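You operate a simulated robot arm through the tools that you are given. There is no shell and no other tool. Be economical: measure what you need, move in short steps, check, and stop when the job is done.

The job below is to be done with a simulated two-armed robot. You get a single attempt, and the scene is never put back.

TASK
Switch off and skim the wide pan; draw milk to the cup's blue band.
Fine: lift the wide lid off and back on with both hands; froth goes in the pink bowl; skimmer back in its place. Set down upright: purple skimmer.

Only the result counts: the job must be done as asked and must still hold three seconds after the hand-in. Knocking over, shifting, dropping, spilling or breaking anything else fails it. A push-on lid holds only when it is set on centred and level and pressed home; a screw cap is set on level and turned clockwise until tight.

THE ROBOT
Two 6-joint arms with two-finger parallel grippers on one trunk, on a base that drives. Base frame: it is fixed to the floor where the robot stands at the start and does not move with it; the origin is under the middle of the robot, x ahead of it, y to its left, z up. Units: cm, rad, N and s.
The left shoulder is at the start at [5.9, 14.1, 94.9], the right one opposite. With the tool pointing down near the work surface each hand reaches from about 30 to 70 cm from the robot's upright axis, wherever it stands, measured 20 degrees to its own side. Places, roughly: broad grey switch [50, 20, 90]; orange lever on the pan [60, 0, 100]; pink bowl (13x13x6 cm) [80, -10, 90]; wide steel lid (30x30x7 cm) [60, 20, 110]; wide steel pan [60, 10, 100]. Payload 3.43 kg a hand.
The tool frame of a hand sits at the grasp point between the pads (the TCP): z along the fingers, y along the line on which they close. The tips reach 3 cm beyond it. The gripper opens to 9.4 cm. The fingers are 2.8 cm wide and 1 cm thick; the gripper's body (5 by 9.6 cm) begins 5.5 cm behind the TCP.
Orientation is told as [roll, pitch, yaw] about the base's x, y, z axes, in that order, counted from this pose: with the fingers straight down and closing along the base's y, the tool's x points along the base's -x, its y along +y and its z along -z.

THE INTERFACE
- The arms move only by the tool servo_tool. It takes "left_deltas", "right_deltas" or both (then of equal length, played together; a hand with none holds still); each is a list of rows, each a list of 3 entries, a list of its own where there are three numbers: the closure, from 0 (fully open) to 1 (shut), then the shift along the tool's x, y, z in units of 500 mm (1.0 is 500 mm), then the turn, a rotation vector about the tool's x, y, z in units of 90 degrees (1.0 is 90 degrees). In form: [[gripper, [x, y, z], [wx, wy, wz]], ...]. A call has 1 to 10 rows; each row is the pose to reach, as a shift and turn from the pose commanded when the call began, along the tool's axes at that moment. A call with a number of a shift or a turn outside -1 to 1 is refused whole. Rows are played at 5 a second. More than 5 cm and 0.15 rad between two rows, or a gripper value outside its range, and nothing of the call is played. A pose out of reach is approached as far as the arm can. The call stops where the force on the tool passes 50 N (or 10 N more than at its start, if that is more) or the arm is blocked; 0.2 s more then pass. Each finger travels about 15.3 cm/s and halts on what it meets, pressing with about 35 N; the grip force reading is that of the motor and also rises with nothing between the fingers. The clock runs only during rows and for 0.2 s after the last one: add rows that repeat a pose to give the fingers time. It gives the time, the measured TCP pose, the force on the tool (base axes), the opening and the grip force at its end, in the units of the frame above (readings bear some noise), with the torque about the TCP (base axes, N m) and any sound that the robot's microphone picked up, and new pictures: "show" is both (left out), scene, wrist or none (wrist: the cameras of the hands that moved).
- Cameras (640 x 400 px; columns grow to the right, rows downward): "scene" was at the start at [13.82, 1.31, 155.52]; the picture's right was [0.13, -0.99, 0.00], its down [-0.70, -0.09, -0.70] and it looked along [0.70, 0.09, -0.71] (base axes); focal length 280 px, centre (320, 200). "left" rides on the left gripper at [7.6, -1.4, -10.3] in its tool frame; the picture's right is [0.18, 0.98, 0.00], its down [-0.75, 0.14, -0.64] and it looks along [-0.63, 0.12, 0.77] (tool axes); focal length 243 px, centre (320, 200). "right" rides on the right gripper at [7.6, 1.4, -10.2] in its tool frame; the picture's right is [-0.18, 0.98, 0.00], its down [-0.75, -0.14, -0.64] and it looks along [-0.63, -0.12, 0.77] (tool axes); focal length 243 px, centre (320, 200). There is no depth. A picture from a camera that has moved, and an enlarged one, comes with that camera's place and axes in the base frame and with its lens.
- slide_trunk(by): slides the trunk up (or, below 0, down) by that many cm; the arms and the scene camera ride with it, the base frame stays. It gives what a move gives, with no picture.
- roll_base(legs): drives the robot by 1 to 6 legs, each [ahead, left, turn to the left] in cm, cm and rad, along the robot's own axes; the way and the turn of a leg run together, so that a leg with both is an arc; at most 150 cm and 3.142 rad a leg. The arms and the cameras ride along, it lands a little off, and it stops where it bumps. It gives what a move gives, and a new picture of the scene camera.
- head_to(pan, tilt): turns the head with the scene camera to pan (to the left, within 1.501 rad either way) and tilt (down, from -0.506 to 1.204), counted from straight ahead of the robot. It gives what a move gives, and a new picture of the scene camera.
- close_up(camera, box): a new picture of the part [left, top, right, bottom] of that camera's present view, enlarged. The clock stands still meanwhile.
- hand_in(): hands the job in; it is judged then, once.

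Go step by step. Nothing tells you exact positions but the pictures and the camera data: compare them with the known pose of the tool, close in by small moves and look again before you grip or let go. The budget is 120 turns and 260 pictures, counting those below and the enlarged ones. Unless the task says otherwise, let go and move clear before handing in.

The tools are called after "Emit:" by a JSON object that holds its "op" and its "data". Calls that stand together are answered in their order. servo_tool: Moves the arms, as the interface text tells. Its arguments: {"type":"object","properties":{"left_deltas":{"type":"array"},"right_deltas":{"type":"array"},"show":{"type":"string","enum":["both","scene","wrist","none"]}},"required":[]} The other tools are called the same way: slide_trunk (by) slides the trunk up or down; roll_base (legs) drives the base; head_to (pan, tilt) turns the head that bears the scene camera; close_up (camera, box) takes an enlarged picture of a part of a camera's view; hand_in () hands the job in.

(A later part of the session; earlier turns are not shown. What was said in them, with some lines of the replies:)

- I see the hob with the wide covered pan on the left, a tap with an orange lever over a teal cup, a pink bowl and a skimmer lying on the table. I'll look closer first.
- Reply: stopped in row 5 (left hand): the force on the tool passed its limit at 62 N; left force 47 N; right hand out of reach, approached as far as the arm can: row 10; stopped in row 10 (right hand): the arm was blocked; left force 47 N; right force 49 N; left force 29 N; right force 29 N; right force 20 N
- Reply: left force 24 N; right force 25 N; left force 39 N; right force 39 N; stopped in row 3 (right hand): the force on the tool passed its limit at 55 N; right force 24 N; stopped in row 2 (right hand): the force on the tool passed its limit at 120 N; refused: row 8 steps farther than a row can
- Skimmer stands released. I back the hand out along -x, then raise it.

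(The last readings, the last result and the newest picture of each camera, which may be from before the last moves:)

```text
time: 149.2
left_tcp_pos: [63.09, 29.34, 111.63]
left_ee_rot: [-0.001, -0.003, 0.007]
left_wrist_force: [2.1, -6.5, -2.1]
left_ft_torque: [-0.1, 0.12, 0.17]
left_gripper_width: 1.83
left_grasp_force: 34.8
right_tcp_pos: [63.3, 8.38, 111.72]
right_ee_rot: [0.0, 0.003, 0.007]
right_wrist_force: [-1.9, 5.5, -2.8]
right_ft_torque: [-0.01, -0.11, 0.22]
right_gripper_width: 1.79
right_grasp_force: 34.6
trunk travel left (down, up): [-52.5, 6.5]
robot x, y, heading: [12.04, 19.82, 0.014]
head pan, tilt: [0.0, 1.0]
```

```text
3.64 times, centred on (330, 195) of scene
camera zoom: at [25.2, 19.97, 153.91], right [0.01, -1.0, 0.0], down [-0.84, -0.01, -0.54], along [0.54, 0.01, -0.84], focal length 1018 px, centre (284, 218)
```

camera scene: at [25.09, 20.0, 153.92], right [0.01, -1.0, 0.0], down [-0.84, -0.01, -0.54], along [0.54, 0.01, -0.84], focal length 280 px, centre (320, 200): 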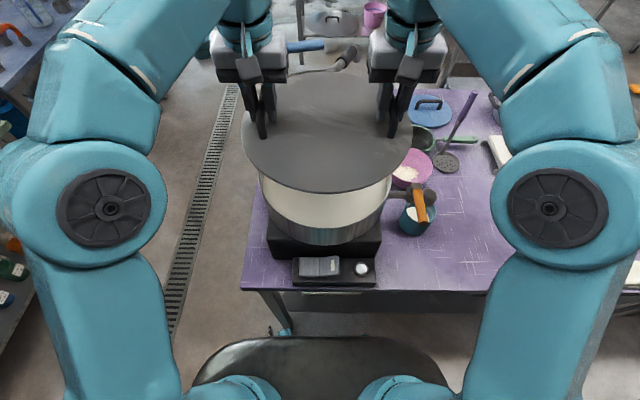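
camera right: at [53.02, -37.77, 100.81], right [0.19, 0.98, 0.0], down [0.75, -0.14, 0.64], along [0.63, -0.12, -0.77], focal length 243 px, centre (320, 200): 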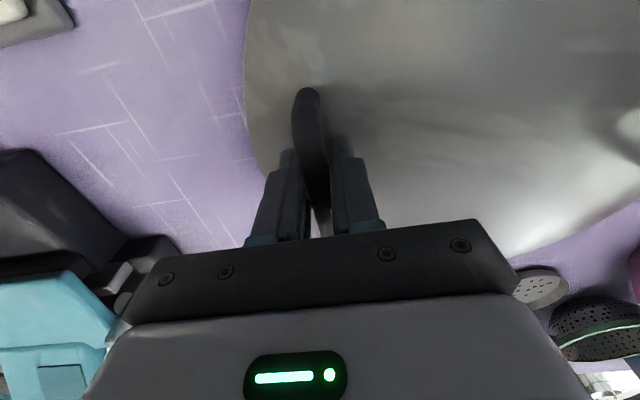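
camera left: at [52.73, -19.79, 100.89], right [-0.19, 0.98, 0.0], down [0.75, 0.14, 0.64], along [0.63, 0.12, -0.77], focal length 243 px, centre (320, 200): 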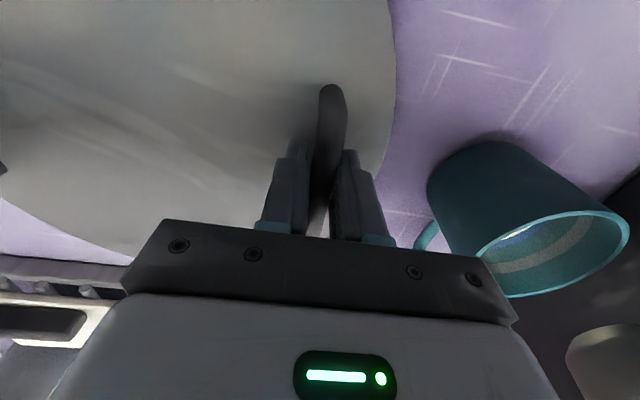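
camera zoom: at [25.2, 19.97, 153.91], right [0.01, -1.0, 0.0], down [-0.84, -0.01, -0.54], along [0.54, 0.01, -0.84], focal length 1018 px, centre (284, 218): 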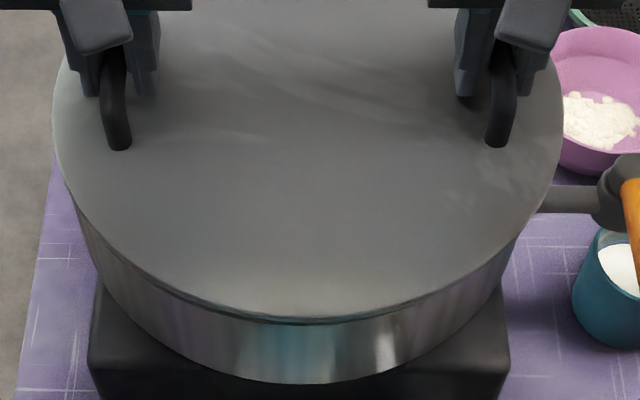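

Emit:
{"op": "servo_tool", "data": {"left_deltas": [[1, [0, 0, 0.008], [0, 0, 0]], [1, [0, 0, 0.014], [0, 0, 0]], [1, [0, 0, 0.02], [0, 0, 0]], [1, [0, 0, 0.026], [0, 0, 0]], [1, [0, 0, 0.032], [0, 0, 0]], [1, [0, 0, 0.038], [0, 0, 0]], [1, [0, 0, 0.044], [0, 0, 0]]], "right_deltas": [[1, [0, 0, 0.008], [0, 0, 0]], [1, [0, 0, 0.014], [0, 0, 0]], [1, [0, 0, 0.02], [0, 0, 0]], [1, [0, 0, 0.026], [0, 0, 0]], [1, [0, 0, 0.032], [0, 0, 0]], [1, [0, 0, 0.038], [0, 0, 0]], [1, [0, 0, 0.044], [0, 0, 0]]], "show": "none"}}

Emit:
{"op": "close_up", "data": {"camera": "scene", "box": [260, 140, 400, 250]}}

```text
time: 150.8
left_tcp_pos: [62.67, 29.4, 110.05]
left_ee_rot: [-0.003, -0.008, 0.007]
left_wrist_force: [-0.6, -3.3, 15.1]
left_ft_torque: [0.41, 1.29, 0.12]
left_gripper_width: 1.84
left_grasp_force: 34.8
right_tcp_pos: [63.17, 8.36, 110.1]
right_ee_rot: [0.004, -0.008, 0.005]
right_wrist_force: [-4.0, -1.3, 14.2]
right_ft_torque: [-0.04, 0.79, 0.3]
right_gripper_width: 1.81
right_grasp_force: 35.0
trunk travel left (down, up): [-52.5, 6.5]
robot x, y, heading: [11.94, 19.49, 0.011]
head pan, tilt: [0.0, 1.0]
stopped in row 7 (left hand): the force on the tool passed its limit at 51 N (the readings are from after the stop); the commanded pose is now the measured one
```

```text
3.64 times, centred on (330, 195) of scene
camera zoom: at [24.77, 19.9, 153.93], right [0.01, -1.0, 0.0], down [-0.84, -0.01, -0.54], along [0.54, 0.01, -0.84], focal length 1018 px, centre (284, 218)
```

zoom: 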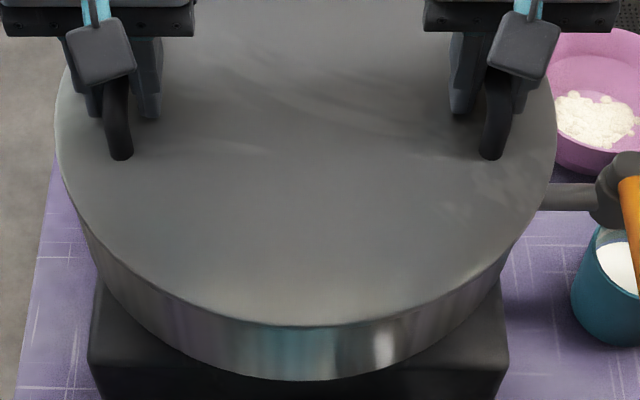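

Emit:
{"op": "servo_tool", "data": {"left_deltas": [[1, [0, 0, -0.004], [0, 0, 0]], [0.75, [0, 0, -0.004], [0, 0, 0]], [0.65, [0, 0, -0.004], [0, 0, 0]], [0.5, [0, 0, -0.004], [0, 0, 0]], [0.3, [0, 0, -0.006], [0, 0, 0]], [0.3, [0, 0, -0.006], [0, 0, 0]]], "right_deltas": [[1, [0, 0, -0.004], [0, 0, 0]], [0.75, [0, 0, -0.004], [0, 0, 0]], [0.65, [0, 0, -0.004], [0, 0, 0]], [0.5, [0, 0, -0.004], [0, 0, 0]], [0.3, [0, 0, -0.006], [0, 0, 0]], [0.3, [0, 0, -0.006], [0, 0, 0]]], "show": "wrist"}}

```text
time: 152.2
left_tcp_pos: [62.85, 29.34, 110.0]
left_ee_rot: [-0.002, -0.006, 0.007]
left_wrist_force: [-1.0, -1.9, 5.9]
left_ft_torque: [0.13, 0.08, 0.1]
left_gripper_width: 6.42
left_grasp_force: 0.0
right_tcp_pos: [63.31, 8.28, 110.2]
right_ee_rot: [0.005, -0.005, 0.005]
right_wrist_force: [0.1, -0.9, 0.4]
right_ft_torque: [0.02, 0.02, 0.0]
right_gripper_width: 6.57
right_grasp_force: 0.0
trunk travel left (down, up): [-52.5, 6.5]
robot x, y, heading: [12.12, 19.34, 0.009]
head pan, tilt: [0.0, 1.0]
camera right: at [55.78, 9.59, 120.52], right [0.18, 0.98, 0.0], down [0.75, -0.14, 0.64], along [0.63, -0.11, -0.76], focal length 243 px, centre (320, 200)
camera left: at [55.24, 27.8, 120.31], right [-0.19, 0.98, 0.0], down [0.75, 0.15, 0.65], along [0.63, 0.12, -0.76], focal length 243 px, centre (320, 200)
```

right: 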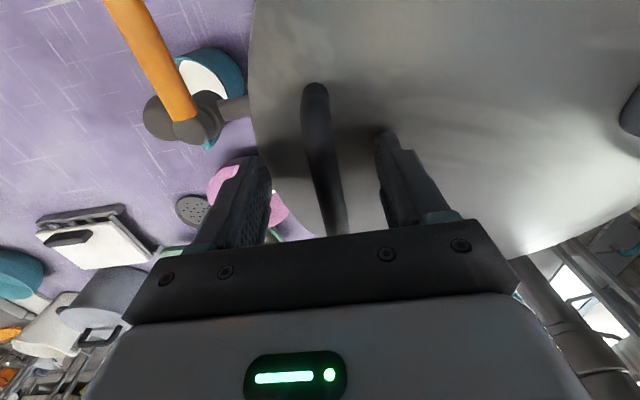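
left: 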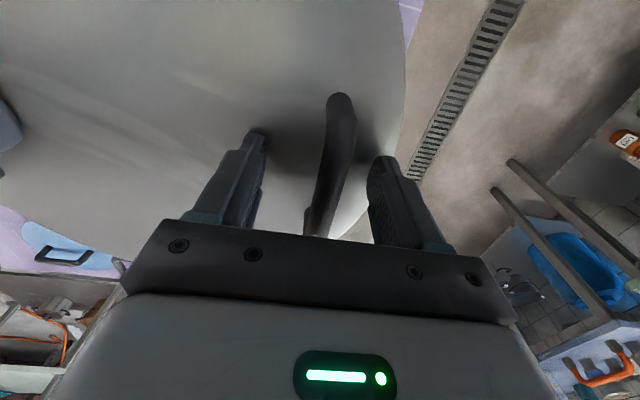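

Emit:
{"op": "servo_tool", "data": {"left_deltas": [[0.3, [0, 0, 0.01], [0, 0, 0]], [0.3, [0, 0, 0.016], [0, 0, 0]], [0.3, [0, 0, 0.022], [0, 0, 0]], [0.3, [0, 0, 0.028], [0, 0, 0]]], "right_deltas": [[0.3, [0, 0, 0.012], [0, 0, 0]], [0.3, [0, 0, 0.018], [0, 0, 0]], [0.3, [0, 0, 0.024], [0, 0, 0]], [0.3, [0, 0, 0.03], [0, 0, 0]]], "show": "none"}}

Emit:
{"op": "servo_tool", "data": {"left_deltas": [[0.3, [0, 0, -0.03], [0, 0, 0]], [0.3, [0, 0, -0.1], [0, 0, 0]], [0.3, [0, 0, -0.18], [0, 0, 0]], [0.3, [0, 0, -0.26], [0, 0, 0]], [0.3, [0, 0.03, -0.3], [0, 0, 0]], [0.3, [0.05, 0.1, -0.3], [0, 0, 0]], [0.3, [0.1, 0.17, -0.3], [0, 0, 0]]], "right_deltas": [[0.3, [0, 0, -0.03], [0, 0, 0]], [0.3, [0, 0, -0.1], [0, 0, 0]], [0.3, [0, 0, -0.18], [0, 0, 0]], [0.3, [0, 0, -0.26], [0, 0, 0]], [0.3, [0, -0.03, -0.3], [0, 0, 0]], [0.3, [0.05, -0.1, -0.3], [0, 0, 0]], [0.3, [0.1, -0.17, -0.3], [0, 0, 0]]], "show": "scene"}}

Emit:
{"op": "close_up", "data": {"camera": "scene", "box": [230, 80, 430, 290]}}

```text
time: 152.9
left_tcp_pos: [62.88, 29.43, 110.09]
left_ee_rot: [-0.007, -0.028, 0.009]
left_wrist_force: [-2.9, -2.1, 19.6]
left_ft_torque: [0.67, 0.33, 0.13]
left_gripper_width: 6.44
left_grasp_force: 0.0
right_tcp_pos: [63.18, 8.24, 110.06]
right_ee_rot: [0.006, -0.027, 0.004]
right_wrist_force: [-3.4, -1.0, 20.9]
right_ft_torque: [-0.74, 0.31, -0.11]
right_gripper_width: 6.6
right_grasp_force: 0.6
trunk travel left (down, up): [-52.5, 6.5]
robot x, y, heading: [12.38, 19.85, 0.018]
head pan, tilt: [0.0, 1.0]
stopped in row 3 (left hand): the force on the tool passed its limit at 54 N (the readings are from after the stop); the commanded pose is now the measured one
```

```text
time: 154.5
left_tcp_pos: [57.56, 37.95, 124.78]
left_ee_rot: [-0.006, -0.023, 0.007]
left_wrist_force: [-0.7, -0.6, -0.3]
left_ft_torque: [0.04, -0.03, 0.0]
left_gripper_width: 6.55
left_grasp_force: 0.1
right_tcp_pos: [58.19, -0.64, 124.67]
right_ee_rot: [0.005, -0.021, 0.006]
right_wrist_force: [-0.7, 0.0, 0.2]
right_ft_torque: [-0.02, -0.05, -0.03]
right_gripper_width: 6.61
right_grasp_force: 0.0
trunk travel left (down, up): [-52.5, 6.5]
robot x, y, heading: [12.34, 19.5, 0.015]
head pan, tilt: [0.0, 1.0]
camera scene: at [24.69, 19.9, 153.97], right [0.01, -1.0, 0.0], down [-0.84, -0.01, -0.54], along [0.54, 0.01, -0.84], focal length 280 px, centre (320, 200)
```

scene: 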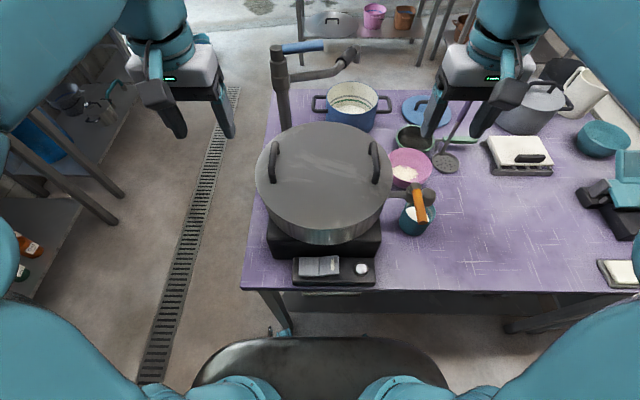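

```text
1.90 times, centred on (330, 185) of scene
camera zoom: at [24.69, 19.9, 153.97], right [0.01, -1.0, 0.0], down [-0.84, -0.01, -0.54], along [0.54, 0.01, -0.84], focal length 533 px, centre (301, 229)
```

zoom: 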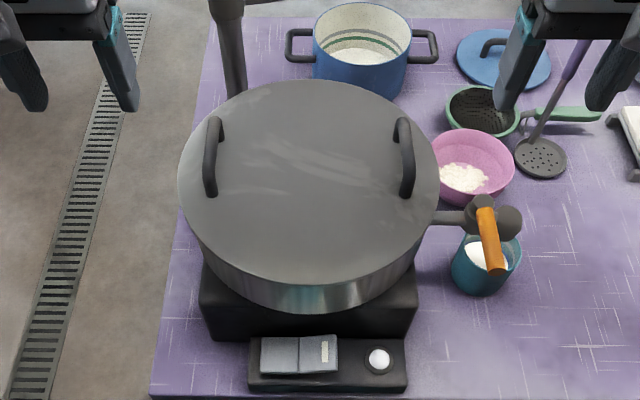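

Emit:
{"op": "close_up", "data": {"camera": "scene", "box": [250, 170, 400, 250]}}

Emit:
{"op": "close_up", "data": {"camera": "right", "box": [0, 0, 640, 300]}}

Emit:
{"op": "roll_base", "data": {"legs": [[-12, 0, 0]]}}

```text
4.27 times, centred on (325, 210) of scene
camera zoom: at [24.69, 19.9, 153.97], right [0.01, -1.0, 0.0], down [-0.84, -0.01, -0.54], along [0.54, 0.01, -0.84], focal length 1194 px, centre (299, 157)
```

zoom: 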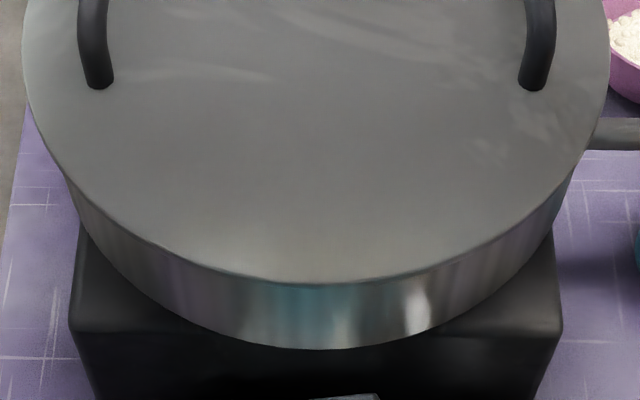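

```text
1.00 times, centred on (320, 150) of right (not enlarged: the box is as wide or as high as the picture)
camera zoom: at [50.45, 0.65, 134.88], right [0.18, 0.98, 0.01], down [0.74, -0.14, 0.66], along [0.65, -0.11, -0.75], focal length 243 px, centre (320, 250)
```

zoom: 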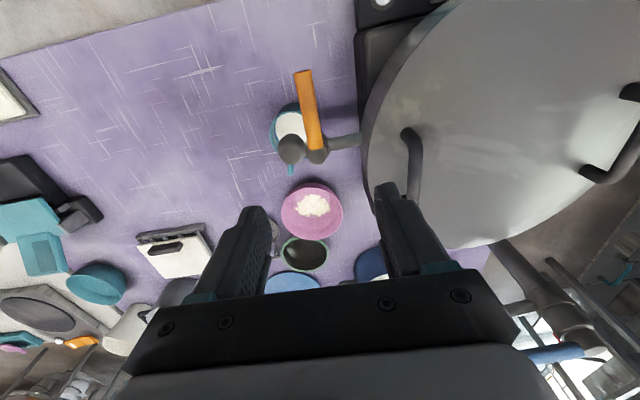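

```text
time: 156.7
left_tcp_pos: [45.9, 37.67, 124.92]
left_ee_rot: [-0.003, -0.02, 0.007]
left_wrist_force: [-1.0, -1.4, -0.2]
left_ft_torque: [0.01, -0.03, 0.02]
left_gripper_width: 6.58
left_grasp_force: 0.0
right_tcp_pos: [46.56, -1.0, 124.56]
right_ee_rot: [0.008, -0.019, 0.003]
right_wrist_force: [-0.8, -0.6, 0.6]
right_ft_torque: [0.01, 0.01, 0.03]
right_gripper_width: 6.58
right_grasp_force: 0.0
trunk travel left (down, up): [-52.5, 6.5]
robot x, y, heading: [0.36, 19.33, 0.01]
head pan, tilt: [0.0, 1.0]
camera scene: at [12.74, 19.55, 153.94], right [0.01, -1.0, 0.0], down [-0.84, -0.01, -0.54], along [0.54, 0.01, -0.84], focal length 280 px, centre (320, 200)
```

scene: 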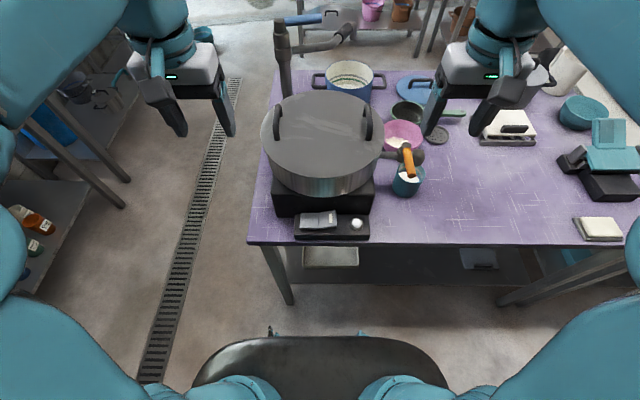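

The pan is off, skimmed and covered again. The cup is at its blue band with the tap closed, the skimmer stands in its place and both hands are clear, so I hand in.

Emit:
{"op": "hand_in", "data": {}}

```text
The job is handed in.
```

The job is handed in and, from the last pictures, everything asked for is done; I haven't had a verdict back.

- **Hob:** switched off, and its lamp is out.
- **Froth:** all of it is skimmed off the wide pan and in the pink bowl.
- **Milk:** the cup is filled to the middle of its blue band, and the tap is closed.
- **Lid:** taken off and put back with both hands, then pressed down. It looks level and flush on the pan.
- **Skimmer:** the purple skimmer is standing upright where it stood before.
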